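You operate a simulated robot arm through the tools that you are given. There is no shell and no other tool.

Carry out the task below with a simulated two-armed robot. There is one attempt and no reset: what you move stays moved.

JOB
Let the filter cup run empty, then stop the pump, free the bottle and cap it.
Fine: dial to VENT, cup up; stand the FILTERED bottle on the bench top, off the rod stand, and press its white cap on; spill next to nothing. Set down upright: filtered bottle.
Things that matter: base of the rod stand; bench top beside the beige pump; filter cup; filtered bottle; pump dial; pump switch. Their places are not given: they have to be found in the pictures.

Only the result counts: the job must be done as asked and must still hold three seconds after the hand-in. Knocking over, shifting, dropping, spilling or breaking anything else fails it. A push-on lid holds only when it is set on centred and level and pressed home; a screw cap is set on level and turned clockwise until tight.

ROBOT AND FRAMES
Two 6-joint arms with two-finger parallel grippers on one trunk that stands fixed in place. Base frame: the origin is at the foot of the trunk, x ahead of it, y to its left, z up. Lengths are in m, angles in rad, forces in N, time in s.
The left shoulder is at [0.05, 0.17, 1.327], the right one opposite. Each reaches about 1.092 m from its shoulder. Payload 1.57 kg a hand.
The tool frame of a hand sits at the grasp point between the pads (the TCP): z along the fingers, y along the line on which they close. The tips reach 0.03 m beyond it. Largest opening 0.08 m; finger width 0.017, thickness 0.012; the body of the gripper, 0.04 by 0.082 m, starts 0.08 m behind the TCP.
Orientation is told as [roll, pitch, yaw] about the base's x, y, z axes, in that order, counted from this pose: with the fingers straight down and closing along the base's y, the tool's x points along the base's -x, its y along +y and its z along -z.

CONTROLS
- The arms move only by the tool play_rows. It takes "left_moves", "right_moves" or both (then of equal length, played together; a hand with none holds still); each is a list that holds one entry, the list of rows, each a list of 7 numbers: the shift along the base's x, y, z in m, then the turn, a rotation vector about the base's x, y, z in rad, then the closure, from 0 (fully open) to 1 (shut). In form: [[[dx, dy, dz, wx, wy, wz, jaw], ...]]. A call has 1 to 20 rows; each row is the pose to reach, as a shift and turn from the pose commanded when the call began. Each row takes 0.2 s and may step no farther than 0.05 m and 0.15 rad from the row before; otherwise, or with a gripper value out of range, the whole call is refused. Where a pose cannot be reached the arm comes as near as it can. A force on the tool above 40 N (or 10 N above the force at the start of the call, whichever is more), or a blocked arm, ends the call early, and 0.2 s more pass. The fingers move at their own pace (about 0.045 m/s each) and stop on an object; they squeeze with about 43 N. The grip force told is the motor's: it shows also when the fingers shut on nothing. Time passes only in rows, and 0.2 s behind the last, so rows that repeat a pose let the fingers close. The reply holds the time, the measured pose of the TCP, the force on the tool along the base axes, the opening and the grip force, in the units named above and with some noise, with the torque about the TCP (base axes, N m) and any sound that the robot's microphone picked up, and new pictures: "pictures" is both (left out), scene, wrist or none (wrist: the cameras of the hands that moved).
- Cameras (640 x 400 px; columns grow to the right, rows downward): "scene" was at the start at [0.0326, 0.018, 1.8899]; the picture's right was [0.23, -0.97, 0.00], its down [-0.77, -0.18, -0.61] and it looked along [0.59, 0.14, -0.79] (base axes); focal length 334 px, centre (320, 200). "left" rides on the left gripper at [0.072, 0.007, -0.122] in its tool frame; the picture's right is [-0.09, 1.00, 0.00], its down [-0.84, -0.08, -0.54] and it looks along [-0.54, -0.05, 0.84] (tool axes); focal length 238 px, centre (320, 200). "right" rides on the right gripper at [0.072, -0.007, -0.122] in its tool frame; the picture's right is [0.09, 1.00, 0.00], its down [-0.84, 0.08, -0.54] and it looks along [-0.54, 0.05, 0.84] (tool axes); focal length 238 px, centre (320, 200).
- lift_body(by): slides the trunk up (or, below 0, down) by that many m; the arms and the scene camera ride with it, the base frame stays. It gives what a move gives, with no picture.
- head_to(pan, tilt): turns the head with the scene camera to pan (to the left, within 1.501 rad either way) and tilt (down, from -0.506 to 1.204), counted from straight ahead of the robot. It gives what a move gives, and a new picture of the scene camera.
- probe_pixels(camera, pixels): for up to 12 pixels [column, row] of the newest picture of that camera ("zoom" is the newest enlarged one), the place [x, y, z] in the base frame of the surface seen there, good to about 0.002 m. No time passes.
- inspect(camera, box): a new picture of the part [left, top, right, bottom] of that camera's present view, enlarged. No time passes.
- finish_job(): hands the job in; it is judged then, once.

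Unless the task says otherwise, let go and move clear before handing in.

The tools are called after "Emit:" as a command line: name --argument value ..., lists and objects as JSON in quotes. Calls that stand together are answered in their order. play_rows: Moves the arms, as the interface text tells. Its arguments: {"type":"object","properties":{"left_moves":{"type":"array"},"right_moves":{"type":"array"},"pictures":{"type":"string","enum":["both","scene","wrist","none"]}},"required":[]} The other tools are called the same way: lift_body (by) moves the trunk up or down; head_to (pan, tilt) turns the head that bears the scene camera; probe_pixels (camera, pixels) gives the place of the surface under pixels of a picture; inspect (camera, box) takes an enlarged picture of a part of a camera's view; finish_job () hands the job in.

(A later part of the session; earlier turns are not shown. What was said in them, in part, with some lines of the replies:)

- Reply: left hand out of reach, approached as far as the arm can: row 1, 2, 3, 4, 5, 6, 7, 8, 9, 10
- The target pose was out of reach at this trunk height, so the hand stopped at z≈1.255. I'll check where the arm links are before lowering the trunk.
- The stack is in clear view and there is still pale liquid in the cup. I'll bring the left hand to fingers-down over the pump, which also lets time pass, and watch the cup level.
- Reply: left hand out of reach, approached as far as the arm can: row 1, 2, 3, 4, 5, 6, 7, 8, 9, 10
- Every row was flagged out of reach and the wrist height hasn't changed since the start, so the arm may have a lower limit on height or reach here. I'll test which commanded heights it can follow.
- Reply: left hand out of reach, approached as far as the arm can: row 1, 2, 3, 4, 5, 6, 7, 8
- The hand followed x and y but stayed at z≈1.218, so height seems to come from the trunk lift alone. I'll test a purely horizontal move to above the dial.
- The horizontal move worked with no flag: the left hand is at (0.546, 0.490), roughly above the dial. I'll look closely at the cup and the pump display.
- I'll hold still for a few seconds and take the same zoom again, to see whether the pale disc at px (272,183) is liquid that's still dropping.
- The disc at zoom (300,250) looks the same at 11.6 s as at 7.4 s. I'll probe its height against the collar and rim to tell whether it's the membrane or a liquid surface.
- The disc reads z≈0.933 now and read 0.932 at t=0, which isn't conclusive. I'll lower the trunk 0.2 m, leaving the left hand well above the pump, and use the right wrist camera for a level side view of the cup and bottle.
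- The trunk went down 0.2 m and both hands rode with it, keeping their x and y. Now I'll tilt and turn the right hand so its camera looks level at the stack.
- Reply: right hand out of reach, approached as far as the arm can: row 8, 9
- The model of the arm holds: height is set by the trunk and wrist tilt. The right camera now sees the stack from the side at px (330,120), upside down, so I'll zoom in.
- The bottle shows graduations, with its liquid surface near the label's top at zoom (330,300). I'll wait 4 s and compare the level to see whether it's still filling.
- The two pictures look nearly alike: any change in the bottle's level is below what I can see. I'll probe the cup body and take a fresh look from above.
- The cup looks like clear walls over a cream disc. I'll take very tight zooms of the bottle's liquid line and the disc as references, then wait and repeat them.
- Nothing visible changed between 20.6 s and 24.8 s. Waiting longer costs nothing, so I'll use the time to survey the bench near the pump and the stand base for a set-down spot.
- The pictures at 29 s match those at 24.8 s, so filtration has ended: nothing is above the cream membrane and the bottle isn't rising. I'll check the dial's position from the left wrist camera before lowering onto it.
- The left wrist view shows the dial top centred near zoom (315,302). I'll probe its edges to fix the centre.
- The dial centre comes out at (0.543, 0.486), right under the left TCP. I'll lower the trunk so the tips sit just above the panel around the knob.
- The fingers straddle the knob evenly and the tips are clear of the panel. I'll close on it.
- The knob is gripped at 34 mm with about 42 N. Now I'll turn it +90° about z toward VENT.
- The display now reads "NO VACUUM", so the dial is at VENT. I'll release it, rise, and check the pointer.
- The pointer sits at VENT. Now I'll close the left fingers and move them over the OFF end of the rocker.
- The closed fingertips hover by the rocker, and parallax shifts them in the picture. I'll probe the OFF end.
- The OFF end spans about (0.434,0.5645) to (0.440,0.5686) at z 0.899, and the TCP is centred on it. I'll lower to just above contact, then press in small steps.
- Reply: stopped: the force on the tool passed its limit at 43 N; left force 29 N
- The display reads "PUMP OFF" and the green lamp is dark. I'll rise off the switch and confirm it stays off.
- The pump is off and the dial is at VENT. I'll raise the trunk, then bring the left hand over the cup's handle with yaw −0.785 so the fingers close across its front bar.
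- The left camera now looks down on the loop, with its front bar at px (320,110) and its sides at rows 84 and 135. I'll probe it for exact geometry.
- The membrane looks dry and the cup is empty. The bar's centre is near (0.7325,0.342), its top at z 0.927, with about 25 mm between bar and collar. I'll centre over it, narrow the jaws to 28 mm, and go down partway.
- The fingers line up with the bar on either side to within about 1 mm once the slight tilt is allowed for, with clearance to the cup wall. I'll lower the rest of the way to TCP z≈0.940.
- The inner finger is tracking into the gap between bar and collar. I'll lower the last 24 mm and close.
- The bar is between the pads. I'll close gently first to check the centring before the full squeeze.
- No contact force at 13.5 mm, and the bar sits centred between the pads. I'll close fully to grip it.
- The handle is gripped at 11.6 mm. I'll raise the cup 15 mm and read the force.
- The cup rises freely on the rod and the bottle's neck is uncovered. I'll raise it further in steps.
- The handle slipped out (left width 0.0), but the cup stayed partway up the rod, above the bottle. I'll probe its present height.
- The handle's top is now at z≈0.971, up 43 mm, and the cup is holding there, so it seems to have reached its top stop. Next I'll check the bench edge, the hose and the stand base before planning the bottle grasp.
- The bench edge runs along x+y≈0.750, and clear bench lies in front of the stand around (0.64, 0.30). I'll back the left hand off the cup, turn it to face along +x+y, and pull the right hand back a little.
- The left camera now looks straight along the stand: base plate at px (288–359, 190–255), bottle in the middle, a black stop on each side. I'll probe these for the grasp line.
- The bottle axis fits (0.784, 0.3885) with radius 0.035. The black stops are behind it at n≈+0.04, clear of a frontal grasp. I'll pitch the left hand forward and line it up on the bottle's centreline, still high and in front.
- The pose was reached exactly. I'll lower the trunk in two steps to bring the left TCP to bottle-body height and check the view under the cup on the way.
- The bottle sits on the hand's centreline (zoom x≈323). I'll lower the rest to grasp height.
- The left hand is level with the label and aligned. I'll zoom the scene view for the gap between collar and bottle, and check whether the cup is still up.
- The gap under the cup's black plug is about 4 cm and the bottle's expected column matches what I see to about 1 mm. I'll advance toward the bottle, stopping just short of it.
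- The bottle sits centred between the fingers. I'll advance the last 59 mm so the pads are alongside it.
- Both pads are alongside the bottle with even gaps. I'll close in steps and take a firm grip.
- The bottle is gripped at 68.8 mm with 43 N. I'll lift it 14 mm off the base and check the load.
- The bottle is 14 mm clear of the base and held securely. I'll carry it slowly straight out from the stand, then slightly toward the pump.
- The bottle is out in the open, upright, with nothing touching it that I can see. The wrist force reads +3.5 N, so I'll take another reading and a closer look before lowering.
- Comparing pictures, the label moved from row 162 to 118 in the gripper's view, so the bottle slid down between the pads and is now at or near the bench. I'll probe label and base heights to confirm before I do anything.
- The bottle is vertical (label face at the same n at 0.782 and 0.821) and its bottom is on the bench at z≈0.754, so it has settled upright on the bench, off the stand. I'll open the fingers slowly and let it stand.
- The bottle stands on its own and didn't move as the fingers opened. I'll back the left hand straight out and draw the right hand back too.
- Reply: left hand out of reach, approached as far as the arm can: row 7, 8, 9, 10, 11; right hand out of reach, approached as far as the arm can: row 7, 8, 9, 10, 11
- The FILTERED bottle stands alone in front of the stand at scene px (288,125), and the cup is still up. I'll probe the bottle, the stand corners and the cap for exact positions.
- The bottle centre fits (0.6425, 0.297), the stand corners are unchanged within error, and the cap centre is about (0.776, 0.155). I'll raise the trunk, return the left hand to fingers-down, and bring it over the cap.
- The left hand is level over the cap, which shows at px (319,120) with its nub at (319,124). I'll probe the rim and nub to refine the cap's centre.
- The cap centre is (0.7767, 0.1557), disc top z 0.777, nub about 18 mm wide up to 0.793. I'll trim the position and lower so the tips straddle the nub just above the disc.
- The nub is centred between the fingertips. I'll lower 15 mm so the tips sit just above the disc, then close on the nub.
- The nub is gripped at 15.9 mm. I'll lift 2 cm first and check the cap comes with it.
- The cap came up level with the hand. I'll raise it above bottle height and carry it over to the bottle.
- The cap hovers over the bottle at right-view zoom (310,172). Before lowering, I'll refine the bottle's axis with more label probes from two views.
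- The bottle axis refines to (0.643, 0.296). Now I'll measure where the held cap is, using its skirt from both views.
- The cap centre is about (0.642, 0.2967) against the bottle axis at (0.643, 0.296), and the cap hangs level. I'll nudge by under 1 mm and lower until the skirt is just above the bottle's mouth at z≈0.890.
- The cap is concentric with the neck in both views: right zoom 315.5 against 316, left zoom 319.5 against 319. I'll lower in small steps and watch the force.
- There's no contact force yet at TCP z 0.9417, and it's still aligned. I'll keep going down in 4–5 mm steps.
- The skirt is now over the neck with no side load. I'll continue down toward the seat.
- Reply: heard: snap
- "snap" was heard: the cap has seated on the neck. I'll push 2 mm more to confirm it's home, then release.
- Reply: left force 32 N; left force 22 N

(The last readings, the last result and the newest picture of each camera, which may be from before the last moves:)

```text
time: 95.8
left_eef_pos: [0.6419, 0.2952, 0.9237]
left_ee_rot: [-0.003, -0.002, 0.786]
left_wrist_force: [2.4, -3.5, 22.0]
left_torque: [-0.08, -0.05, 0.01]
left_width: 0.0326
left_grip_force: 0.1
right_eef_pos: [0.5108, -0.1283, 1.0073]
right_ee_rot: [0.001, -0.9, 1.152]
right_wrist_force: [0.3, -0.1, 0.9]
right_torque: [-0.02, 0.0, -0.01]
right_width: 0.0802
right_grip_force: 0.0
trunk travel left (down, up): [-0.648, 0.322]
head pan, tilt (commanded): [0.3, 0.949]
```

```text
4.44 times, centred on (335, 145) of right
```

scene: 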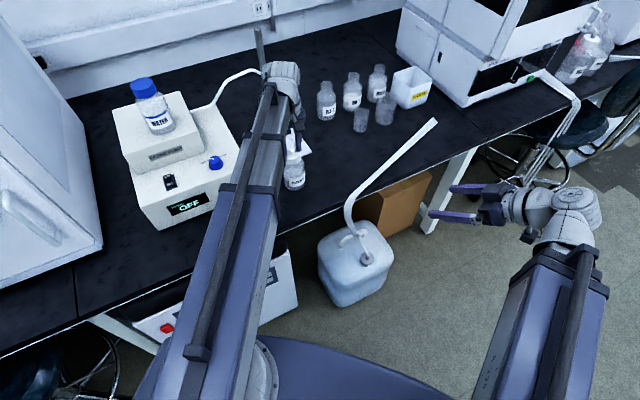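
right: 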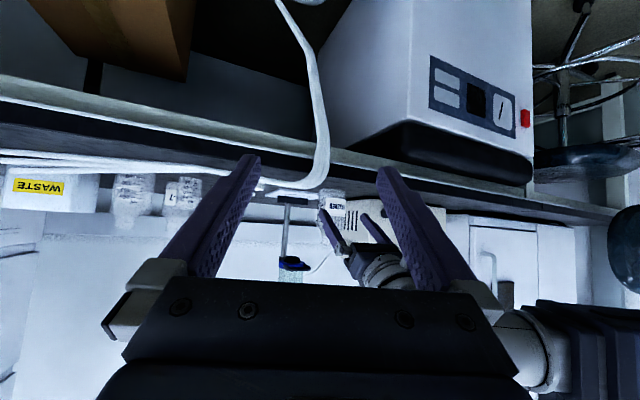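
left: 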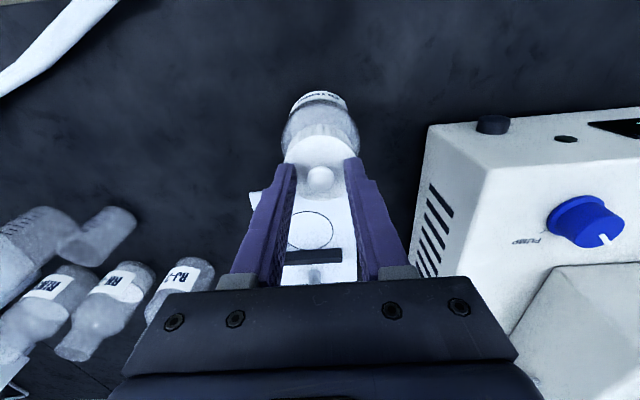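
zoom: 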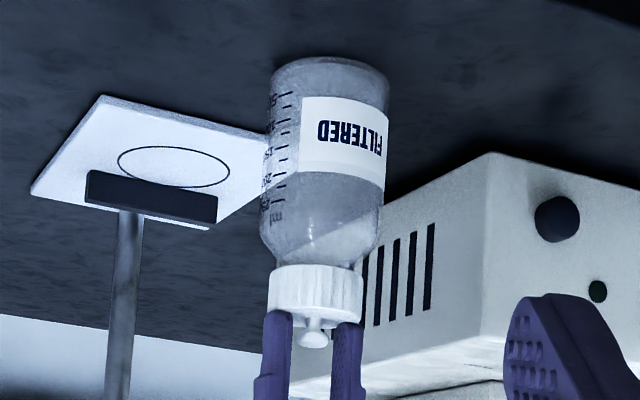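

The cap sits level on the bottle and held against a 31 N push. I'll raise the hand off it and check.

Emit:
lift_body --by 0.06

Emit:
inspect --camera "left" --box '[240, 60, 400, 240]'

Emit:
inspect --camera "right" --box '[260, 60, 400, 220]'

Emit:
inspect --camera "scene" --box '[250, 50, 330, 210]'

```text
time: 96.8
left_eef_pos: [0.6434, 0.2965, 0.9831]
left_ee_rot: [-0.002, 0.0, 0.787]
left_wrist_force: [-0.4, -0.3, -0.3]
left_torque: [0.0, 0.03, 0.0]
left_width: 0.0401
left_grip_force: 0.0
right_eef_pos: [0.512, -0.1277, 1.0662]
right_ee_rot: [0.001, -0.899, 1.15]
right_wrist_force: [0.6, 0.3, -0.4]
right_torque: [0.0, 0.01, -0.04]
right_width: 0.0802
right_grip_force: 0.0
trunk travel left (down, up): [-0.708, 0.262]
head pan, tilt (commanded): [0.3, 0.949]
```

```text
2.22 times, centred on (320, 150) of left
```

zoom: 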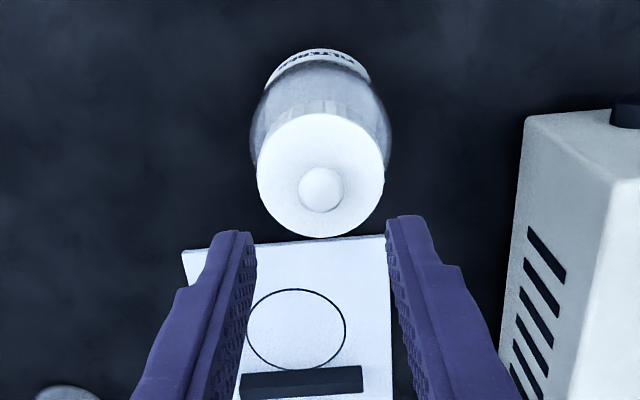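

```text
2.50 times, centred on (330, 140) of right
```

zoom: 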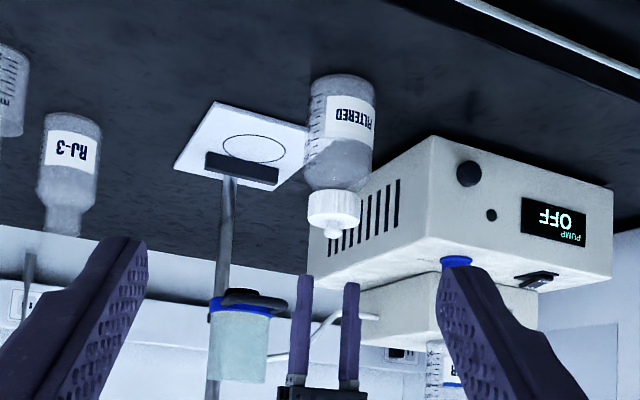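

```text
2.50 times, centred on (290, 130) of scene
```

zoom: 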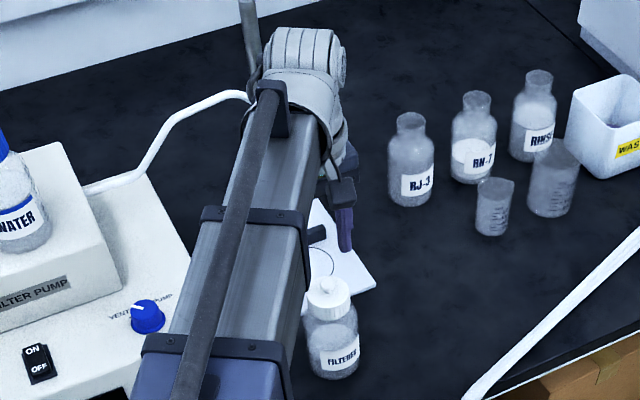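

The cap is on and the bottle stands upright. The pads had crept on smooth parts, so the cup may not be at its stop after all. I'll re-grip the handle higher on the pads and try raising the cup further in short lifts.

Emit:
lift_body --by 0.11

Emit:
play_rows --left_moves '[[[0.0075, 0.0038, 0, 0, 0, -0.131, 0.65], [0.015, 0.0075, 0, 0, 0, -0.262, 0.65], [0.0225, 0.0112, 0, 0, 0, -0.393, 0.65], [0.03, 0.015, 0, 0, 0, -0.524, 0.65], [0.0375, 0.0188, 0, 0, 0, -0.655, 0.65], [0.045, 0.0225, 0, 0, 0, -0.786, 0.65], [0.0525, 0.0262, 0, 0, 0, -0.917, 0.65], [0.06, 0.03, 0, 0, 0, -1.048, 0.65], [0.0675, 0.0338, 0, 0, 0, -1.179, 0.65], [0.075, 0.0375, 0, 0, 0, -1.31, 0.65], [0.0825, 0.0412, 0, 0, 0, -1.441, 0.65], [0.09, 0.045, 0, 0, 0, -1.572, 0.65], [0.09, 0.045, 0, 0, 0, -1.572, 0.65]]]' --pictures "both"

Emit:
inspect --camera "left" --box '[240, 60, 440, 200]'

```text
time: 98.2
left_eef_pos: [0.6432, 0.2953, 1.0937]
left_ee_rot: [-0.002, 0.001, 0.787]
left_wrist_force: [-0.3, -0.5, 0.0]
left_torque: [0.0, -0.02, -0.02]
left_width: 0.0399
left_grip_force: 0.0
right_eef_pos: [0.5111, -0.1278, 1.1755]
right_ee_rot: [0.001, -0.901, 1.149]
right_wrist_force: [-0.5, -0.2, -0.3]
right_torque: [-0.02, -0.01, 0.03]
right_width: 0.0799
right_grip_force: 0.1
trunk travel left (down, up): [-0.818, 0.152]
head pan, tilt (commanded): [0.3, 0.949]
```

```text
time: 101.0
left_eef_pos: [0.734, 0.3422, 1.0937]
left_ee_rot: [-0.002, 0.002, -0.787]
left_wrist_force: [1.3, 0.9, -0.3]
left_torque: [0.0, -0.01, 0.04]
left_width: 0.028
left_grip_force: 0.1
right_eef_pos: [0.5117, -0.1274, 1.1769]
right_ee_rot: [0.002, -0.898, 1.15]
right_wrist_force: [-0.3, 0.7, 0.8]
right_torque: [0.0, -0.01, 0.0]
right_width: 0.0802
right_grip_force: 0.1
trunk travel left (down, up): [-0.818, 0.152]
head pan, tilt (commanded): [0.3, 0.949]
```

scene: 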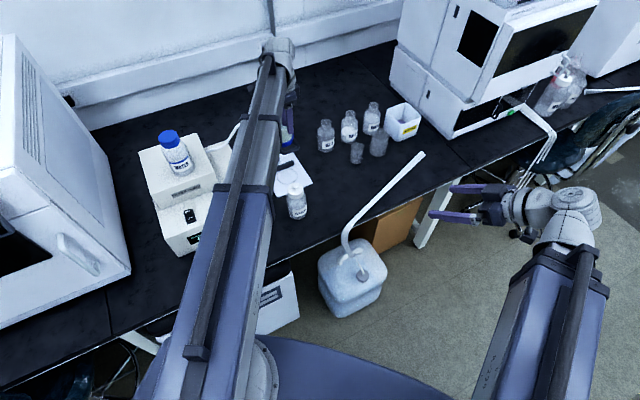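
left: 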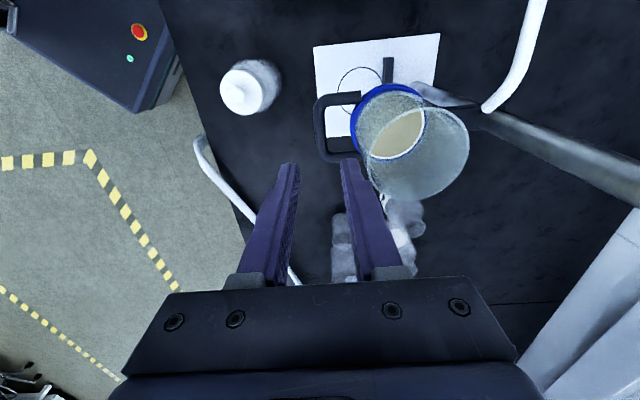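

```text
2.86 times, centred on (340, 130) of left
```

zoom: 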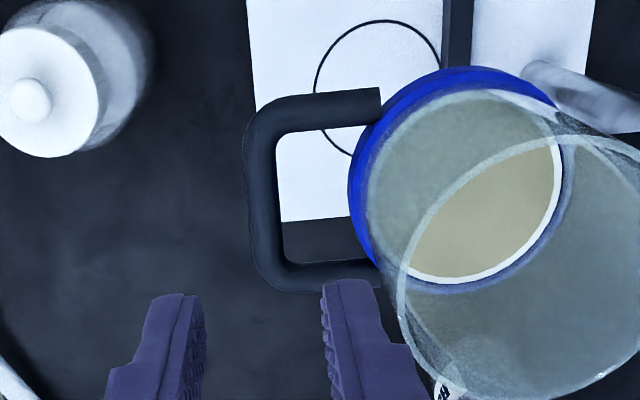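

The handle bar at zoom x≈262 lines up with the hand's axis. I'll record the cup's present height, then lower and grip.

Emit:
probe_pixels --camera "left" --pixels '[[319, 125], [319, 115], [319, 140], [340, 98], [345, 157], [395, 137], [405, 130], [385, 150]]'

Emit:
lift_body --by -0.09

Emit:
inspect --camera "left" --box '[240, 60, 440, 200]'

```text
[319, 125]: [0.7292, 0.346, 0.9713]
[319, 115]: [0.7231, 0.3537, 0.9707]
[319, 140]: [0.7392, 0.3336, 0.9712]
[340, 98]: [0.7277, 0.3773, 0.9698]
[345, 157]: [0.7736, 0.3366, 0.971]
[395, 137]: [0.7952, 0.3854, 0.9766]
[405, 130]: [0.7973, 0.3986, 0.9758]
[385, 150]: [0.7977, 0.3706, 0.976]
```

```text
time: 102.2
left_eef_pos: [0.7338, 0.3421, 1.0035]
left_ee_rot: [-0.001, 0.002, -0.785]
left_wrist_force: [0.4, -0.2, 0.0]
left_torque: [0.01, 0.01, -0.02]
left_width: 0.0278
left_grip_force: 0.0
right_eef_pos: [0.5117, -0.128, 1.087]
right_ee_rot: [0.002, -0.898, 1.151]
right_wrist_force: [0.5, -0.4, 0.4]
right_torque: [0.02, -0.03, 0.01]
right_width: 0.0801
right_grip_force: 0.1
trunk travel left (down, up): [-0.728, 0.242]
head pan, tilt (commanded): [0.3, 0.949]
```

```text
2.86 times, centred on (340, 130) of left
```

zoom: 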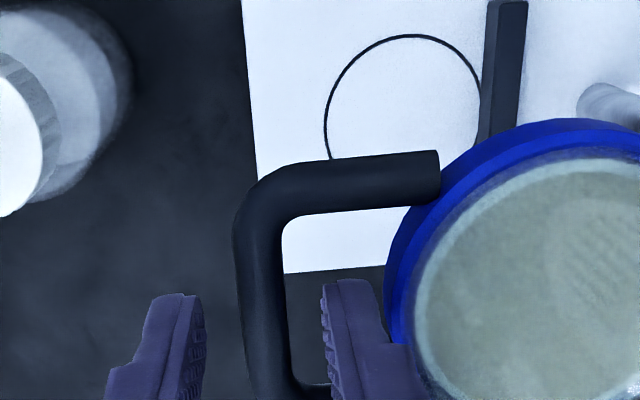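

The cup has held its height exactly for 50 s (handle 0.971, membrane 0.976). I'll lower onto the bar, grip, and lift 12 mm as a trial.

Emit:
lift_body --by -0.0245

Emit:
play_rows --left_moves '[[[0, 0, 0, 0, 0, 0, 0.75], [0, 0, 0, 0, 0, 0, 0.8], [0, 0, 0, 0, 0, 0, 0.83], [0, 0, 0, 0, 0, 0, 0.87], [0, 0, 0, 0, 0, 0, 1], [0, 0, 0, 0, 0, 0, 1]]]' --pictures "none"

Emit:
lift_body --by 0.006

Emit:
inspect --camera "left" --box '[240, 60, 440, 200]'

Emit:
inspect --camera "right" --box '[240, 60, 400, 240]'

```text
time: 102.9
left_eef_pos: [0.7333, 0.3415, 0.9787]
left_ee_rot: [-0.002, 0.001, -0.787]
left_wrist_force: [0.4, -0.3, -0.5]
left_torque: [0.0, -0.01, 0.01]
left_width: 0.0276
left_grip_force: 0.1
right_eef_pos: [0.5117, -0.1278, 1.0618]
right_ee_rot: [0.001, -0.899, 1.15]
right_wrist_force: [-0.3, -0.1, 0.9]
right_torque: [-0.04, 0.0, -0.02]
right_width: 0.0803
right_grip_force: 0.0
trunk travel left (down, up): [-0.704, 0.266]
head pan, tilt (commanded): [0.3, 0.949]
```

```text
time: 104.3
left_eef_pos: [0.734, 0.3411, 0.9788]
left_ee_rot: [-0.003, -0.001, -0.785]
left_wrist_force: [-2.1, -1.7, -3.0]
left_torque: [-0.03, -0.01, -0.03]
left_width: 0.0115
left_grip_force: 28.7
right_eef_pos: [0.5099, -0.1283, 1.0612]
right_ee_rot: [0.002, -0.899, 1.151]
right_wrist_force: [0.2, -0.4, 0.4]
right_torque: [-0.01, -0.03, -0.03]
right_width: 0.08
right_grip_force: 0.1
trunk travel left (down, up): [-0.704, 0.266]
head pan, tilt (commanded): [0.3, 0.949]
```

```text
time: 104.9
left_eef_pos: [0.7335, 0.3413, 0.9845]
left_ee_rot: [-0.004, -0.001, -0.787]
left_wrist_force: [-7.2, -4.7, -17.9]
left_torque: [-0.09, 0.1, 0.03]
left_width: 0.0116
left_grip_force: 28.9
right_eef_pos: [0.5115, -0.1273, 1.0681]
right_ee_rot: [0.003, -0.899, 1.151]
right_wrist_force: [-0.5, -0.8, -0.7]
right_torque: [-0.06, 0.02, 0.01]
right_width: 0.0802
right_grip_force: 0.1
trunk travel left (down, up): [-0.71, 0.26]
head pan, tilt (commanded): [0.3, 0.949]
```

```text
2.86 times, centred on (340, 130) of left
```

zoom: 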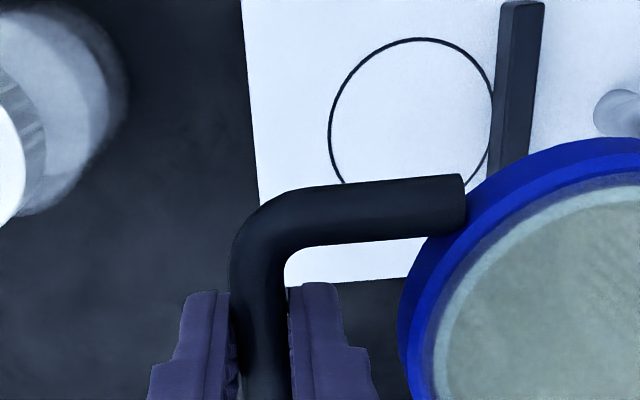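

```text
2.22 times, centred on (320, 150) of right
```

zoom: 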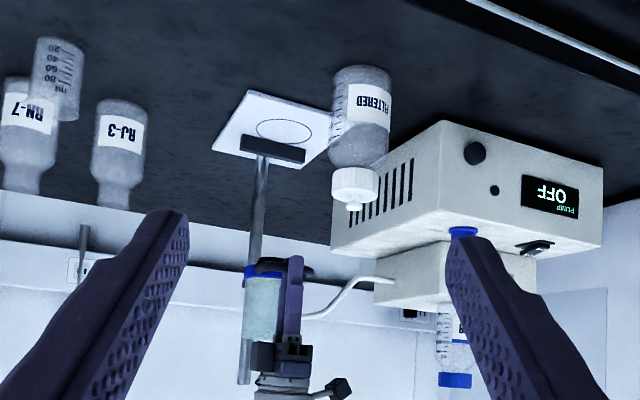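

Lifting 6 mm built up an 18 N downward pull, far more than the free lift earlier. That confirms the cup is at its top stop. I'll ease back, release the handle, and back away.

Emit:
lift_body --by -0.006

Emit:
play_rows --left_moves '[[[0, 0, 0, 0, 0, 0, 0.84], [0, 0, 0, 0, 0, 0, 0.8], [0, 0, 0, 0, 0, 0, 0.7], [0, 0, 0, 0, 0, 0, 0.65], [0, 0, 0, 0, 0, 0, 0.65]]]' --pictures "none"

Emit:
inspect --camera "left" --box '[240, 60, 440, 200]'

```text
time: 105.4
left_eef_pos: [0.7319, 0.3411, 0.9782]
left_ee_rot: [-0.001, 0.0, -0.785]
left_wrist_force: [-3.3, -3.1, -3.9]
left_torque: [-0.02, 0.18, -0.02]
left_width: 0.0116
left_grip_force: 29.2
right_eef_pos: [0.5114, -0.1281, 1.0612]
right_ee_rot: [0.0, -0.898, 1.149]
right_wrist_force: [-0.2, 0.3, 0.5]
right_torque: [0.01, 0.01, 0.02]
right_width: 0.0799
right_grip_force: 0.1
trunk travel left (down, up): [-0.704, 0.266]
head pan, tilt (commanded): [0.3, 0.949]
```

```text
time: 106.6
left_eef_pos: [0.7327, 0.342, 0.9775]
left_ee_rot: [-0.002, 0.001, -0.785]
left_wrist_force: [-1.0, 0.2, 0.8]
left_torque: [0.02, -0.03, 0.02]
left_width: 0.0279
left_grip_force: 0.1
right_eef_pos: [0.5112, -0.1288, 1.0618]
right_ee_rot: [0.004, -0.898, 1.149]
right_wrist_force: [0.4, -0.2, -0.1]
right_torque: [-0.06, -0.01, -0.04]
right_width: 0.08
right_grip_force: 0.1
trunk travel left (down, up): [-0.704, 0.266]
head pan, tilt (commanded): [0.3, 0.949]
```

```text
2.86 times, centred on (340, 130) of left
```

zoom: 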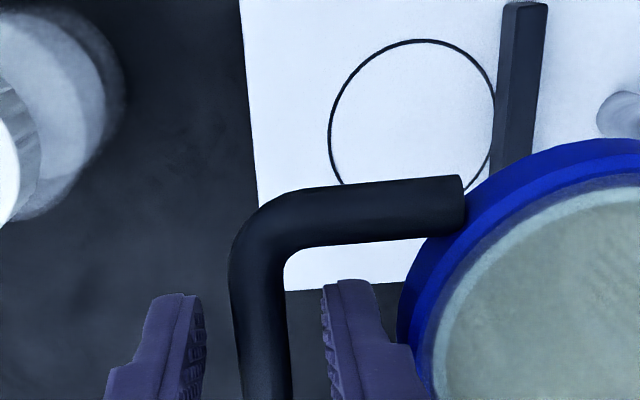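

The fingers are open with no load on them. I'll rise straight up out of the loop and check the cup's height.

Emit:
lift_body --by 0.116

Emit:
play_rows --left_moves '[[[-0.015, -0.015, 0, 0, 0, 0, 0.65], [-0.03, -0.03, 0, 0, 0, 0, 0.5], [-0.03, -0.03, 0, 0, 0, 0, 0.5]]]' --pictures "both"

Emit:
inspect --camera "left" --box '[200, 0, 520, 220]'

Emit:
probe_pixels --camera "zoom" --pixels '[[320, 200], [400, 215], [420, 205], [110, 150], [60, 150], [110, 200]]'

```text
time: 108.1
left_eef_pos: [0.7334, 0.3413, 1.0941]
left_ee_rot: [0.0, 0.0, -0.785]
left_wrist_force: [0.4, 0.0, -0.5]
left_torque: [0.02, -0.03, -0.01]
left_width: 0.028
left_grip_force: 0.0
right_eef_pos: [0.5115, -0.1279, 1.1777]
right_ee_rot: [0.001, -0.898, 1.151]
right_wrist_force: [0.1, 0.7, -0.5]
right_torque: [0.0, 0.02, -0.03]
right_width: 0.0799
right_grip_force: 0.0
trunk travel left (down, up): [-0.82, 0.15]
head pan, tilt (commanded): [0.3, 0.949]
```

```text
time: 108.9
left_eef_pos: [0.7058, 0.3111, 1.094]
left_ee_rot: [0.0, -0.001, -0.785]
left_wrist_force: [-1.0, -0.1, -0.8]
left_torque: [0.01, -0.01, -0.01]
left_width: 0.0399
left_grip_force: 0.0
right_eef_pos: [0.5111, -0.1272, 1.1788]
right_ee_rot: [0.001, -0.9, 1.149]
right_wrist_force: [-0.1, 0.9, -0.3]
right_torque: [-0.01, -0.01, -0.02]
right_width: 0.08
right_grip_force: 0.1
trunk travel left (down, up): [-0.82, 0.15]
head pan, tilt (commanded): [0.3, 0.949]
```

scene: 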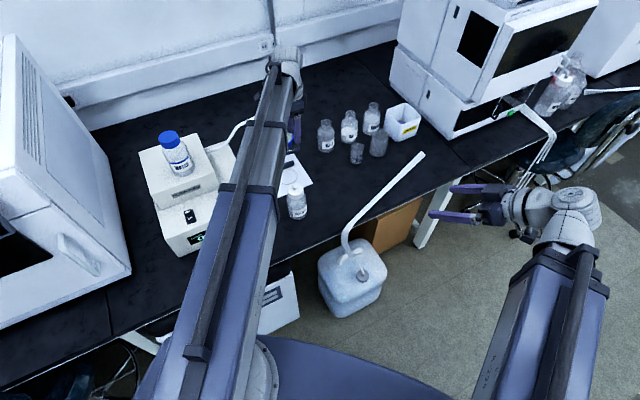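
left: 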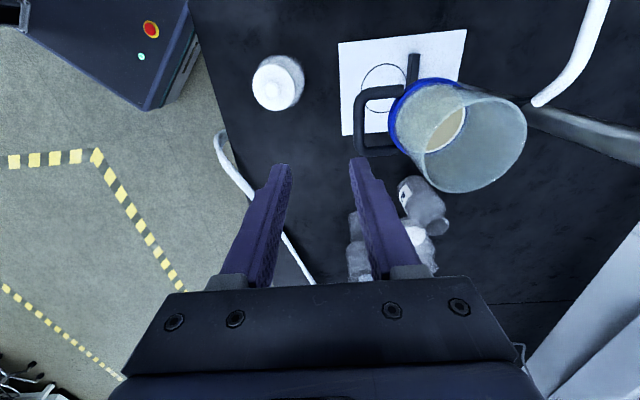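

```text
1.82 times, centred on (360, 110) of left
```

zoom: 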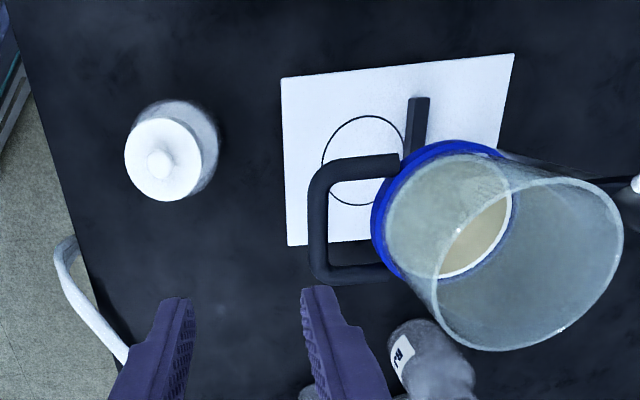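

```text
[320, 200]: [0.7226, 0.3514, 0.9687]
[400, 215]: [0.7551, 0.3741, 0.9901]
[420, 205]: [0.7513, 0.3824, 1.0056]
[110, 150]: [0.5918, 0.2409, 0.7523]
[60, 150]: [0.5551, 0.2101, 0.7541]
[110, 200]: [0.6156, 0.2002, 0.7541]
```

The handle reads about 0.969–0.971, so the cup is still up. I'll probe the membrane once more and move the left hand well clear.

Emit:
probe_pixels --camera "left" --pixels '[[440, 132], [448, 128], [436, 140], [361, 110], [362, 125], [375, 95], [378, 152], [345, 55], [465, 33], [346, 135]]'

Emit:
play_rows --left_moves '[[[-0.025, -0.022, 0, 0, 0, 0.05, 0.3], [-0.05, -0.044, 0, 0, 0, 0.1, 0], [-0.075, -0.066, 0, 0, 0, 0.15, 0], [-0.1, -0.088, 0, 0, 0, 0.2, 0], [-0.125, -0.11, 0, 0, 0, 0.25, 0], [-0.15, -0.132, 0, 0, 0, 0.3, 0], [-0.175, -0.154, 0, 0, 0, 0.35, 0], [-0.2, -0.176, 0, 0, 0, 0.4, 0], [-0.205, -0.2, 0, 0, 0, 0.45, 0], [-0.205, -0.2, 0, 0, 0, 0.45, 0]]]' --pictures "both"

Emit:
inspect --camera "scene" --box '[140, 90, 400, 270]'

Emit:
inspect --camera "scene" --box '[150, 160, 250, 260]'

```text
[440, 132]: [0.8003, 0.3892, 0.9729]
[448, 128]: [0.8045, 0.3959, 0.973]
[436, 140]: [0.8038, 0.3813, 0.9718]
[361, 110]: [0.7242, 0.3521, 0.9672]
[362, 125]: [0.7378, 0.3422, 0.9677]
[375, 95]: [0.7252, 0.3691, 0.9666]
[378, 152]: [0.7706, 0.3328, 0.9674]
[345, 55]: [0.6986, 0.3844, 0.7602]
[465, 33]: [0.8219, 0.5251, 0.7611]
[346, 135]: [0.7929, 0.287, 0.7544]
```

```text
time: 111.1
left_eef_pos: [0.4972, 0.1119, 1.0953]
left_ee_rot: [-0.002, -0.001, -0.334]
left_wrist_force: [0.4, 0.1, -0.6]
left_torque: [0.02, 0.0, 0.04]
left_width: 0.0803
left_grip_force: 0.0
right_eef_pos: [0.5128, -0.1267, 1.1776]
right_ee_rot: [0.001, -0.899, 1.151]
right_wrist_force: [0.4, 0.7, -0.2]
right_torque: [0.0, -0.02, -0.04]
right_width: 0.0797
right_grip_force: 0.0
trunk travel left (down, up): [-0.82, 0.15]
head pan, tilt (commanded): [0.3, 0.949]
```

scene: 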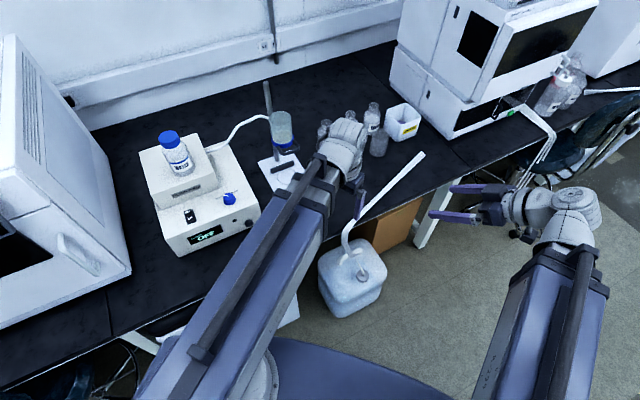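
left: 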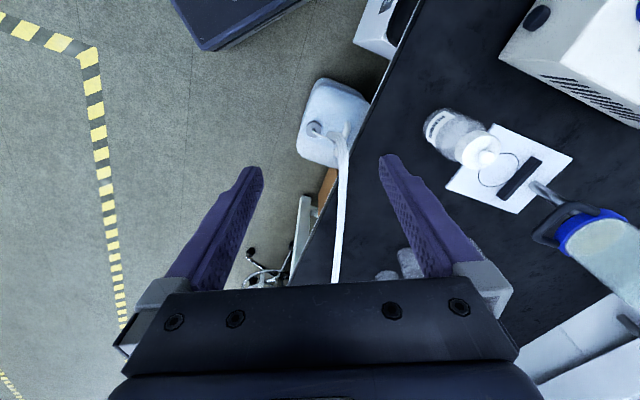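

```text
2.22 times, centred on (270, 180) of scene
```

zoom: 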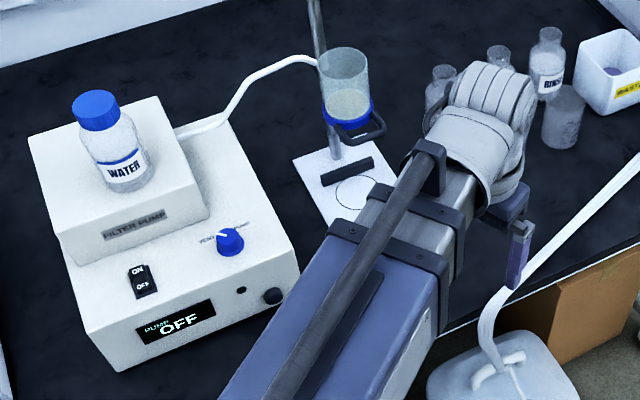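

```text
4.00 times, centred on (200, 210) of scene
```

zoom: 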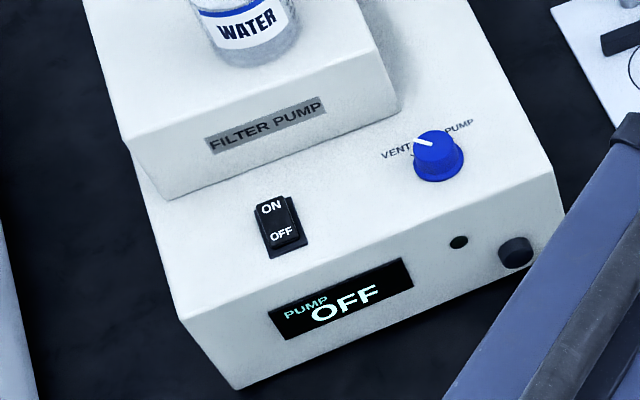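

The pump reads OFF and the dial is at VENT, but the handle now reads 0.967, so my easing-back drew the cup about 4 mm down from its stop. I'll bring it back to the stop and this time release without lowering.

Emit:
play_rows --left_moves '[[[0.0237, 0.023, 0, 0, 0, -0.045, 0.65], [0.0473, 0.046, 0, 0, 0, -0.09, 0.65], [0.071, 0.069, 0, 0, 0, -0.135, 0.65], [0.0946, 0.092, 0, 0, 0, -0.18, 0.65], [0.1183, 0.115, 0, 0, 0, -0.225, 0.65], [0.142, 0.138, 0, 0, 0, -0.27, 0.65], [0.1656, 0.161, 0, 0, 0, -0.315, 0.65], [0.1893, 0.184, 0, 0, 0, -0.36, 0.65], [0.213, 0.207, 0, 0, 0, -0.405, 0.65], [0.2366, 0.2299, 0, 0, 0, -0.451, 0.65], [0.2366, 0.2299, 0, 0, 0, -0.451, 0.65]]]' --pictures "wrist"

Emit:
probe_pixels --camera "left" --pixels '[[319, 125], [319, 115], [319, 140], [395, 137], [405, 130], [385, 150]]'

Emit:
lift_body --by -0.095

Emit:
inspect --camera "left" --box '[240, 60, 440, 200]'

```text
time: 113.5
left_eef_pos: [0.7354, 0.3408, 1.0952]
left_ee_rot: [-0.002, 0.0, -0.788]
left_wrist_force: [-0.3, -0.1, 0.0]
left_torque: [0.01, -0.01, -0.04]
left_width: 0.0277
left_grip_force: 0.1
right_eef_pos: [0.5111, -0.128, 1.1784]
right_ee_rot: [0.001, -0.899, 1.15]
right_wrist_force: [0.5, -0.3, -0.2]
right_torque: [-0.02, 0.0, 0.02]
right_width: 0.0801
right_grip_force: 0.0
trunk travel left (down, up): [-0.82, 0.15]
head pan, tilt (commanded): [0.3, 0.949]
```

left: 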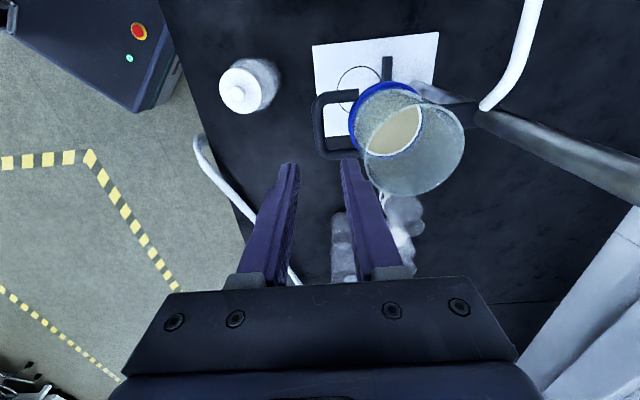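

```text
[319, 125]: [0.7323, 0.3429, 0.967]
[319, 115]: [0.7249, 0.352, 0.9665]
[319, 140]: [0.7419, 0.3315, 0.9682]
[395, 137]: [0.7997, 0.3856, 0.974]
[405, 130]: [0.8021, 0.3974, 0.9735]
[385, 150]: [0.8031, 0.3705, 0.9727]
```

```text
time: 114.8
left_eef_pos: [0.7358, 0.3409, 1.0]
left_ee_rot: [-0.001, 0.0, -0.787]
left_wrist_force: [0.1, 0.3, -0.2]
left_torque: [0.01, -0.04, 0.01]
left_width: 0.0279
left_grip_force: 0.1
right_eef_pos: [0.5114, -0.1279, 1.0837]
right_ee_rot: [0.003, -0.899, 1.15]
right_wrist_force: [0.3, 1.0, 0.5]
right_torque: [0.01, -0.03, -0.03]
right_width: 0.0799
right_grip_force: 0.0
trunk travel left (down, up): [-0.725, 0.245]
head pan, tilt (commanded): [0.3, 0.949]
```

```text
2.86 times, centred on (340, 130) of left
```

zoom: 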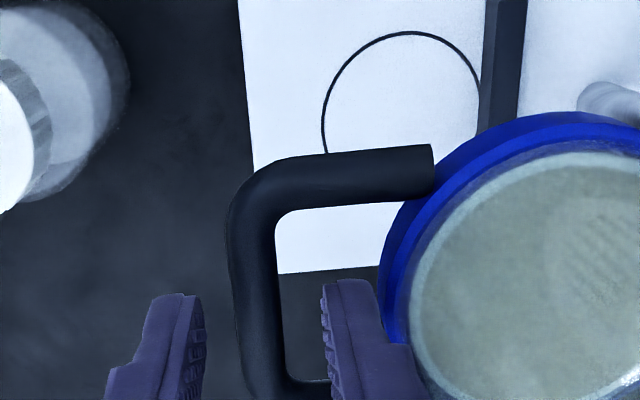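

The bar sits about 2 mm toward the robot relative to the finger centre, so I'll trim that, lower, grip, lift just 5 mm back to the stop, and release there.

Emit:
play_rows --left_moves '[[[-0.0014, -0.0014, 0, 0, 0, 0, 0.65], [-0.0014, -0.0014, 0, 0, 0, 0, 0.65]]]' --pictures "none"

Emit:
lift_body --by -0.025

Emit:
play_rows --left_moves '[[[0, 0, 0, 0, 0, 0, 0.75], [0, 0, 0, 0, 0, 0, 0.8], [0, 0, 0, 0, 0, 0, 0.83], [0, 0, 0, 0, 0, 0, 0.83]]]' --pictures "none"

Emit:
inspect --camera "left" --box '[240, 60, 440, 200]'

```text
time: 115.4
left_eef_pos: [0.7349, 0.3404, 0.9991]
left_ee_rot: [-0.002, 0.001, -0.784]
left_wrist_force: [-0.1, -0.8, -0.2]
left_torque: [0.01, -0.05, -0.02]
left_width: 0.0279
left_grip_force: 0.1
right_eef_pos: [0.5124, -0.1278, 1.082]
right_ee_rot: [0.002, -0.899, 1.151]
right_wrist_force: [-0.1, 0.2, 0.3]
right_torque: [-0.01, 0.0, 0.03]
right_width: 0.0797
right_grip_force: 0.1
trunk travel left (down, up): [-0.725, 0.245]
head pan, tilt (commanded): [0.3, 0.949]
```

```text
time: 116.1
left_eef_pos: [0.7346, 0.3394, 0.9753]
left_ee_rot: [-0.001, 0.001, -0.785]
left_wrist_force: [-0.1, 0.1, 0.5]
left_torque: [-0.01, 0.02, 0.01]
left_width: 0.0281
left_grip_force: 0.0
right_eef_pos: [0.512, -0.1277, 1.0573]
right_ee_rot: [0.001, -0.898, 1.149]
right_wrist_force: [0.8, 0.3, -0.3]
right_torque: [-0.01, -0.01, 0.01]
right_width: 0.0798
right_grip_force: 0.0
trunk travel left (down, up): [-0.7, 0.27]
head pan, tilt (commanded): [0.3, 0.949]
```

```text
time: 117.1
left_eef_pos: [0.7338, 0.3403, 0.9741]
left_ee_rot: [-0.003, 0.001, -0.785]
left_wrist_force: [-0.2, -0.7, 0.3]
left_torque: [0.01, 0.02, 0.02]
left_width: 0.0134
left_grip_force: 0.0
right_eef_pos: [0.5117, -0.1277, 1.0582]
right_ee_rot: [0.002, -0.899, 1.148]
right_wrist_force: [0.2, 0.4, 0.5]
right_torque: [-0.03, -0.01, -0.01]
right_width: 0.0799
right_grip_force: 0.0
trunk travel left (down, up): [-0.7, 0.27]
head pan, tilt (commanded): [0.3, 0.949]
```

```text
2.86 times, centred on (340, 130) of left
```

zoom: 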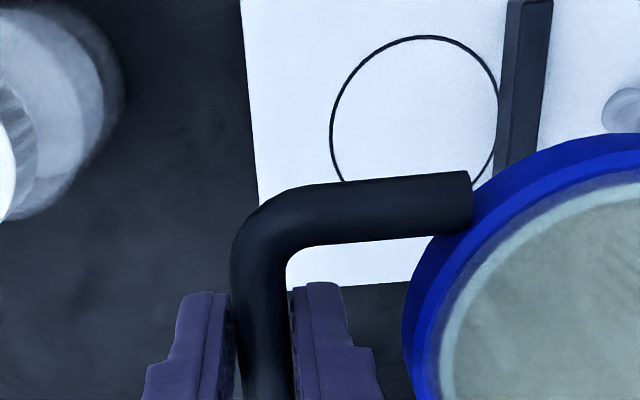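

The bar is centred with no contact load at 13.4 mm. I'll close and lift 5 mm.

Emit:
play_rows --left_moves '[[[0, 0, 0, 0, 0, 0, 0.87], [0, 0, 0, 0, 0, 0, 1], [0, 0, 0, 0, 0, 0, 1]]]' --pictures "none"

Emit:
lift_body --by 0.003

Emit:
lift_body --by 0.002

Emit:
inspect --camera "left" --box '[240, 60, 440, 200]'

Emit:
probe_pixels --camera "zoom" --pixels '[[260, 240], [300, 215], [400, 205], [560, 320], [590, 280], [520, 360]]'

```text
time: 117.9
left_eef_pos: [0.7345, 0.3409, 0.9746]
left_ee_rot: [0.0, 0.002, -0.786]
left_wrist_force: [1.6, 1.5, -2.2]
left_torque: [-0.05, -0.06, -0.01]
left_width: 0.0116
left_grip_force: 28.4
right_eef_pos: [0.5115, -0.1286, 1.0569]
right_ee_rot: [0.001, -0.9, 1.149]
right_wrist_force: [1.1, -0.7, -0.4]
right_torque: [0.01, -0.01, 0.01]
right_width: 0.0802
right_grip_force: 0.1
trunk travel left (down, up): [-0.7, 0.27]
head pan, tilt (commanded): [0.3, 0.949]
```

```text
time: 118.4
left_eef_pos: [0.7335, 0.3396, 0.9775]
left_ee_rot: [-0.004, 0.0, -0.786]
left_wrist_force: [0.3, 1.9, -2.0]
left_torque: [-0.01, -0.02, 0.0]
left_width: 0.0117
left_grip_force: 29.0
right_eef_pos: [0.5127, -0.1276, 1.0606]
right_ee_rot: [0.001, -0.9, 1.15]
right_wrist_force: [0.1, -0.1, 0.3]
right_torque: [0.0, 0.0, 0.0]
right_width: 0.0801
right_grip_force: 0.2
trunk travel left (down, up): [-0.703, 0.267]
head pan, tilt (commanded): [0.3, 0.949]
```

```text
time: 118.9
left_eef_pos: [0.7328, 0.3409, 0.9793]
left_ee_rot: [-0.002, 0.0, -0.785]
left_wrist_force: [0.8, 1.4, -2.0]
left_torque: [0.06, -0.01, -0.02]
left_width: 0.0117
left_grip_force: 29.1
right_eef_pos: [0.5114, -0.1277, 1.0633]
right_ee_rot: [0.002, -0.899, 1.151]
right_wrist_force: [0.1, 0.2, 1.0]
right_torque: [-0.01, 0.01, 0.02]
right_width: 0.0799
right_grip_force: 0.1
trunk travel left (down, up): [-0.705, 0.265]
head pan, tilt (commanded): [0.3, 0.949]
```

```text
2.86 times, centred on (340, 130) of left
```

zoom: 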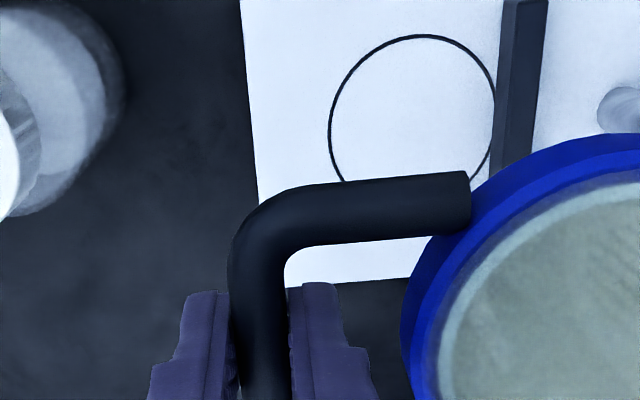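

```text
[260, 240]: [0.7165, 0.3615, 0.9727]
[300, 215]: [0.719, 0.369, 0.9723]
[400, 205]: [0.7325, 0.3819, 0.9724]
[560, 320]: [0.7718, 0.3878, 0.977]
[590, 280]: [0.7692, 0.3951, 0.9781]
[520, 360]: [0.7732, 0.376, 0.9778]
```

The cup is now at handle 0.9725 and membrane 0.9777, with no extra load. I'll try 2 mm more to feel for the stop.

Emit:
lift_body --by 0.002

Emit:
inspect --camera "left" --box '[240, 60, 440, 200]'

Emit:
probe_pixels --camera "zoom" --pixels '[[260, 240], [300, 215], [400, 205], [560, 320], [590, 280], [520, 360], [300, 60], [420, 100]]'

```text
time: 119.5
left_eef_pos: [0.7342, 0.341, 0.98]
left_ee_rot: [-0.003, 0.0, -0.787]
left_wrist_force: [-3.6, -1.3, -18.6]
left_torque: [-0.01, 0.06, 0.02]
left_width: 0.0117
left_grip_force: 29.8
right_eef_pos: [0.5121, -0.1266, 1.0641]
right_ee_rot: [0.005, -0.899, 1.15]
right_wrist_force: [-0.1, -0.7, 0.0]
right_torque: [0.0, 0.0, 0.02]
right_width: 0.08
right_grip_force: 0.1
trunk travel left (down, up): [-0.707, 0.263]
head pan, tilt (commanded): [0.3, 0.949]
```

```text
2.86 times, centred on (340, 130) of left
```

zoom: 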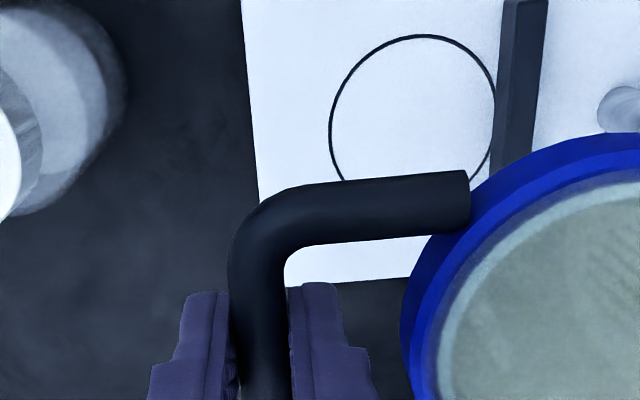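

```text
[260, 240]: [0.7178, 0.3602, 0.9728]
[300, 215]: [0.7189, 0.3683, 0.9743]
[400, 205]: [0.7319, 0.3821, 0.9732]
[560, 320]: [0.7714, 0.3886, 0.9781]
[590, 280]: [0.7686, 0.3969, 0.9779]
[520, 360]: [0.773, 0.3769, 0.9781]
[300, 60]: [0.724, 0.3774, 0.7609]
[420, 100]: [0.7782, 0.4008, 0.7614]
```

The load jumped to 18.6 N, so the cup is now hard against its top stop (+45 mm). I'll take off the elastic tension with a 1 mm ease, then open without pulling it down.

Emit:
lift_body --by -0.001

Emit:
play_rows --left_moves '[[[0, 0, 0, 0, 0, 0, 0.84], [0, 0, 0, 0, 0, 0, 0.8], [0, 0, 0, 0, 0, 0, 0.7], [0, 0, 0, 0, 0, 0, 0.65], [0, 0, 0, 0, 0, 0, 0.65]]]' --pictures "none"

Emit:
lift_body --by 0.114

Emit:
play_rows --left_moves '[[[-0.001, -0.001, 0, 0, 0, 0, 0.65]]]' --pictures "both"

Emit:
probe_pixels --camera "left" --pixels '[[319, 125], [319, 115], [319, 140], [395, 137], [405, 130], [385, 150]]'

```text
time: 120.0
left_eef_pos: [0.7353, 0.3408, 0.9806]
left_ee_rot: [-0.002, 0.0, -0.786]
left_wrist_force: [-1.8, -0.7, -8.1]
left_torque: [0.37, 0.39, 0.03]
left_width: 0.0116
left_grip_force: 29.4
right_eef_pos: [0.5113, -0.1278, 1.0621]
right_ee_rot: [0.001, -0.902, 1.149]
right_wrist_force: [-0.5, 0.6, 0.0]
right_torque: [0.0, 0.0, -0.01]
right_width: 0.08
right_grip_force: 0.0
trunk travel left (down, up): [-0.706, 0.264]
head pan, tilt (commanded): [0.3, 0.949]
```

```text
time: 121.2
left_eef_pos: [0.7352, 0.3395, 0.9804]
left_ee_rot: [-0.002, -0.001, -0.785]
left_wrist_force: [-0.2, 1.1, 0.4]
left_torque: [0.02, -0.01, 0.04]
left_width: 0.0276
left_grip_force: 0.1
right_eef_pos: [0.5115, -0.1275, 1.0627]
right_ee_rot: [0.002, -0.897, 1.151]
right_wrist_force: [-0.6, -0.1, -0.6]
right_torque: [0.03, -0.02, 0.0]
right_width: 0.0799
right_grip_force: 0.0
trunk travel left (down, up): [-0.706, 0.264]
head pan, tilt (commanded): [0.3, 0.949]
```

```text
time: 122.6
left_eef_pos: [0.734, 0.3399, 1.0942]
left_ee_rot: [-0.001, 0.0, -0.784]
left_wrist_force: [-0.3, 1.1, -0.8]
left_torque: [0.02, 0.0, -0.01]
left_width: 0.0279
left_grip_force: 0.1
right_eef_pos: [0.5107, -0.1274, 1.1778]
right_ee_rot: [0.002, -0.9, 1.15]
right_wrist_force: [0.4, 0.5, 0.0]
right_torque: [0.03, -0.02, 0.0]
right_width: 0.0801
right_grip_force: 0.0
trunk travel left (down, up): [-0.82, 0.15]
head pan, tilt (commanded): [0.3, 0.949]
```

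```text
time: 123.0
left_eef_pos: [0.7327, 0.3396, 1.0949]
left_ee_rot: [-0.002, 0.001, -0.786]
left_wrist_force: [-0.2, 0.7, 0.5]
left_torque: [-0.02, -0.01, 0.0]
left_width: 0.0279
left_grip_force: 0.1
right_eef_pos: [0.5115, -0.1282, 1.177]
right_ee_rot: [0.0, -0.899, 1.151]
right_wrist_force: [-0.9, 0.2, 0.2]
right_torque: [-0.03, 0.03, 0.0]
right_width: 0.0797
right_grip_force: 0.0
trunk travel left (down, up): [-0.82, 0.15]
head pan, tilt (commanded): [0.3, 0.949]
```

scene: 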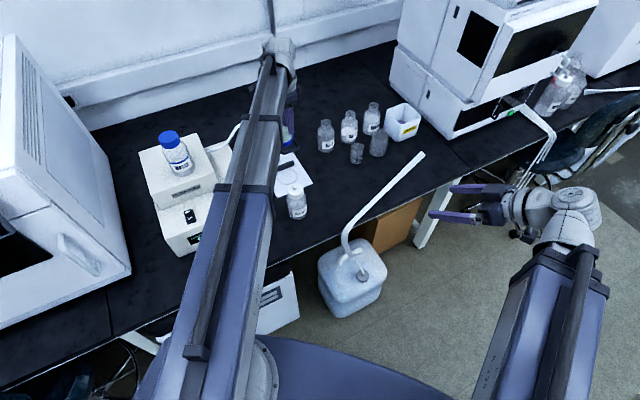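
left: 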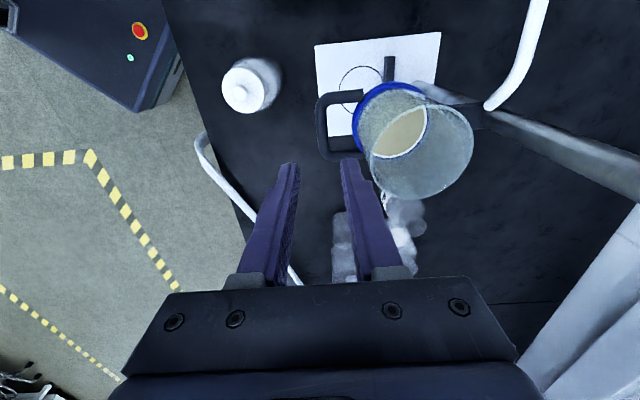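

```text
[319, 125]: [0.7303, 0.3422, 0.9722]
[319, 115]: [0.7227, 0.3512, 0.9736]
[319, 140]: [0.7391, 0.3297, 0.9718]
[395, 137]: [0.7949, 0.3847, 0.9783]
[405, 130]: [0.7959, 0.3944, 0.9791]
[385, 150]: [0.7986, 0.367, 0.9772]
```

The cup rests at its top stop (handle 0.9725, membrane 0.978). I'll move the left hand clear and do the final checks.

Emit:
play_rows --left_moves '[[[-0.0237, -0.023, 0, 0, 0, 0.045, 0.3], [-0.0473, -0.046, 0, 0, 0, 0.09, 0], [-0.071, -0.069, 0, 0, 0, 0.135, 0], [-0.0946, -0.092, 0, 0, 0, 0.18, 0], [-0.1183, -0.115, 0, 0, 0, 0.225, 0], [-0.142, -0.138, 0, 0, 0, 0.27, 0], [-0.1656, -0.161, 0, 0, 0, 0.315, 0], [-0.1893, -0.184, 0, 0, 0, 0.36, 0], [-0.213, -0.215, 0, 0, 0, 0.405, 0], [-0.2366, -0.255, 0, 0, 0, 0.451, 0], [-0.25, -0.28, 0, 0, 0, 0.451, 0], [-0.25, -0.28, 0, 0, 0, 0.451, 0]]]' --pictures "both"

Emit:
inspect --camera "scene" --box '[140, 70, 400, 250]'

Emit:
inspect --camera "left" --box '[380, 60, 640, 280]'

Emit:
inspect --camera "right" --box '[250, 20, 430, 200]'

```text
time: 125.6
left_eef_pos: [0.4843, 0.0593, 1.094]
left_ee_rot: [-0.001, 0.0, -0.333]
left_wrist_force: [0.3, 0.1, 0.7]
left_torque: [0.0, 0.0, -0.01]
left_width: 0.0798
left_grip_force: 0.1
right_eef_pos: [0.5115, -0.1269, 1.1775]
right_ee_rot: [0.0, -0.899, 1.149]
right_wrist_force: [-0.7, -0.5, 0.5]
right_torque: [0.02, 0.01, 0.0]
right_width: 0.0801
right_grip_force: 0.2
trunk travel left (down, up): [-0.82, 0.15]
head pan, tilt (commanded): [0.3, 0.949]
```

scene: 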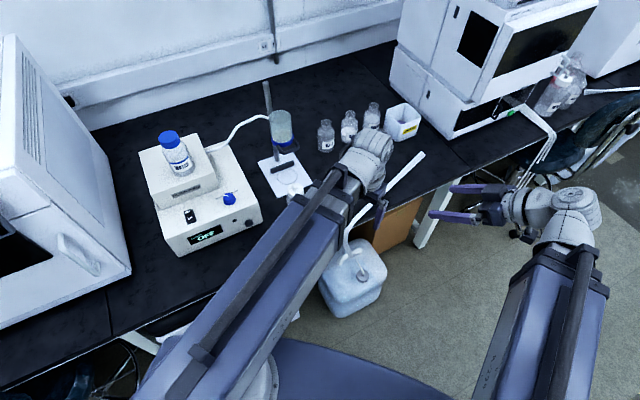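
left: 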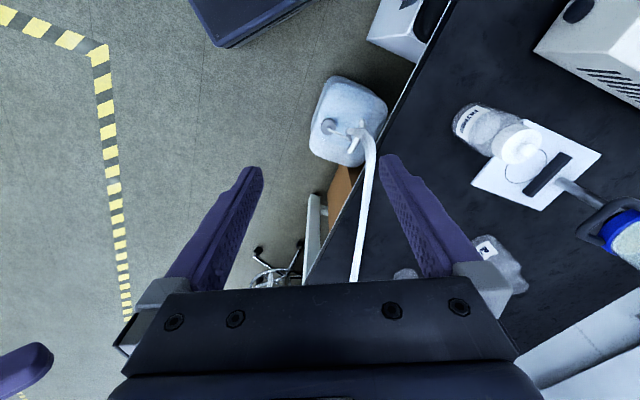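

```text
2.22 times, centred on (270, 160) of scene
```

zoom: 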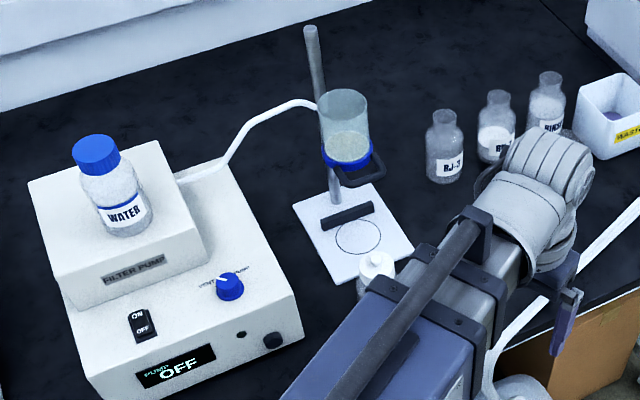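

```text
1.82 times, centred on (510, 170) of left
```

zoom: 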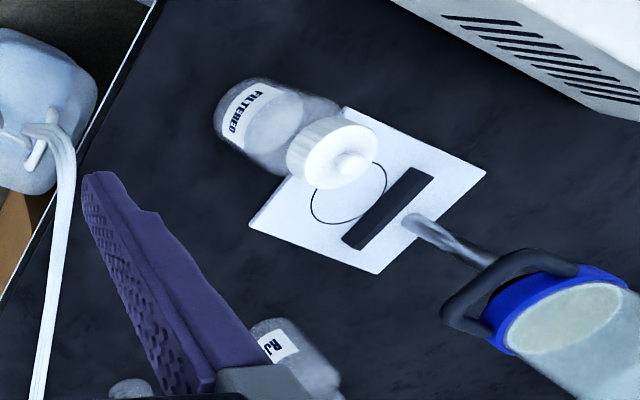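

```text
2.22 times, centred on (340, 110) of right
```

zoom: 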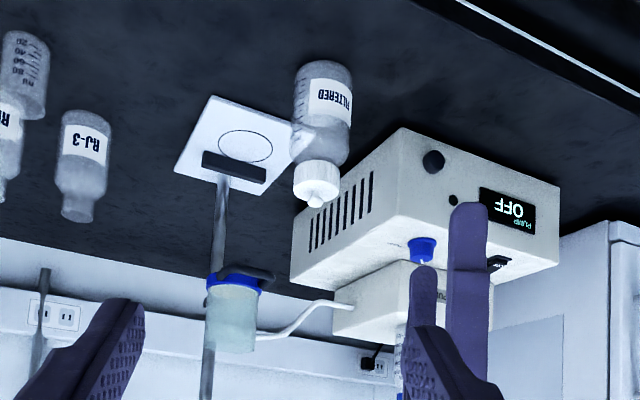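

The final pictures show the following:
- Pump display OFF, rocker off, and the dial at VENT.
- Empty cup at its top stop.
- FILTERED bottle upright on the bench, clear of the stand base, with its white cap snapped on level.
- Both hands clear, and the other bottles and hose undisturbed.

I'm handing the job in.

Emit:
finish_job

```text
The job is handed in.
```

The filtered bottle is capped and standing on the bench, and I've handed the job in. I don't have the judge's result.

- **Cup:** I waited until the pictures stopped changing. The membrane looked dry and the bottle's level was steady.
- **Pump:** The dial is at VENT and the switch is off; the display showed NO VACUUM and then OFF.
- **Cup up:** The cup is raised 45 mm to its top stop and stays there by itself.
- **Bottle:** It stands upright at about (0.643, 0.296), in front of the rod stand and off its base plate. I saw no spill.
- **Cap:** It snapped on level and then took a 31 N push.

**Slips along the way:**
- The cup's handle slipped out of the fingers on the first lift, and the cup stayed up where it was. A later grip pulled it about 4 mm down, so I raised it back to the stop.
- The bottle slid down in the grip while I moved it, so it reached the bench by sliding off the base plate rather than being lowered. It stayed upright, and the stand had not moved within what I could measure.
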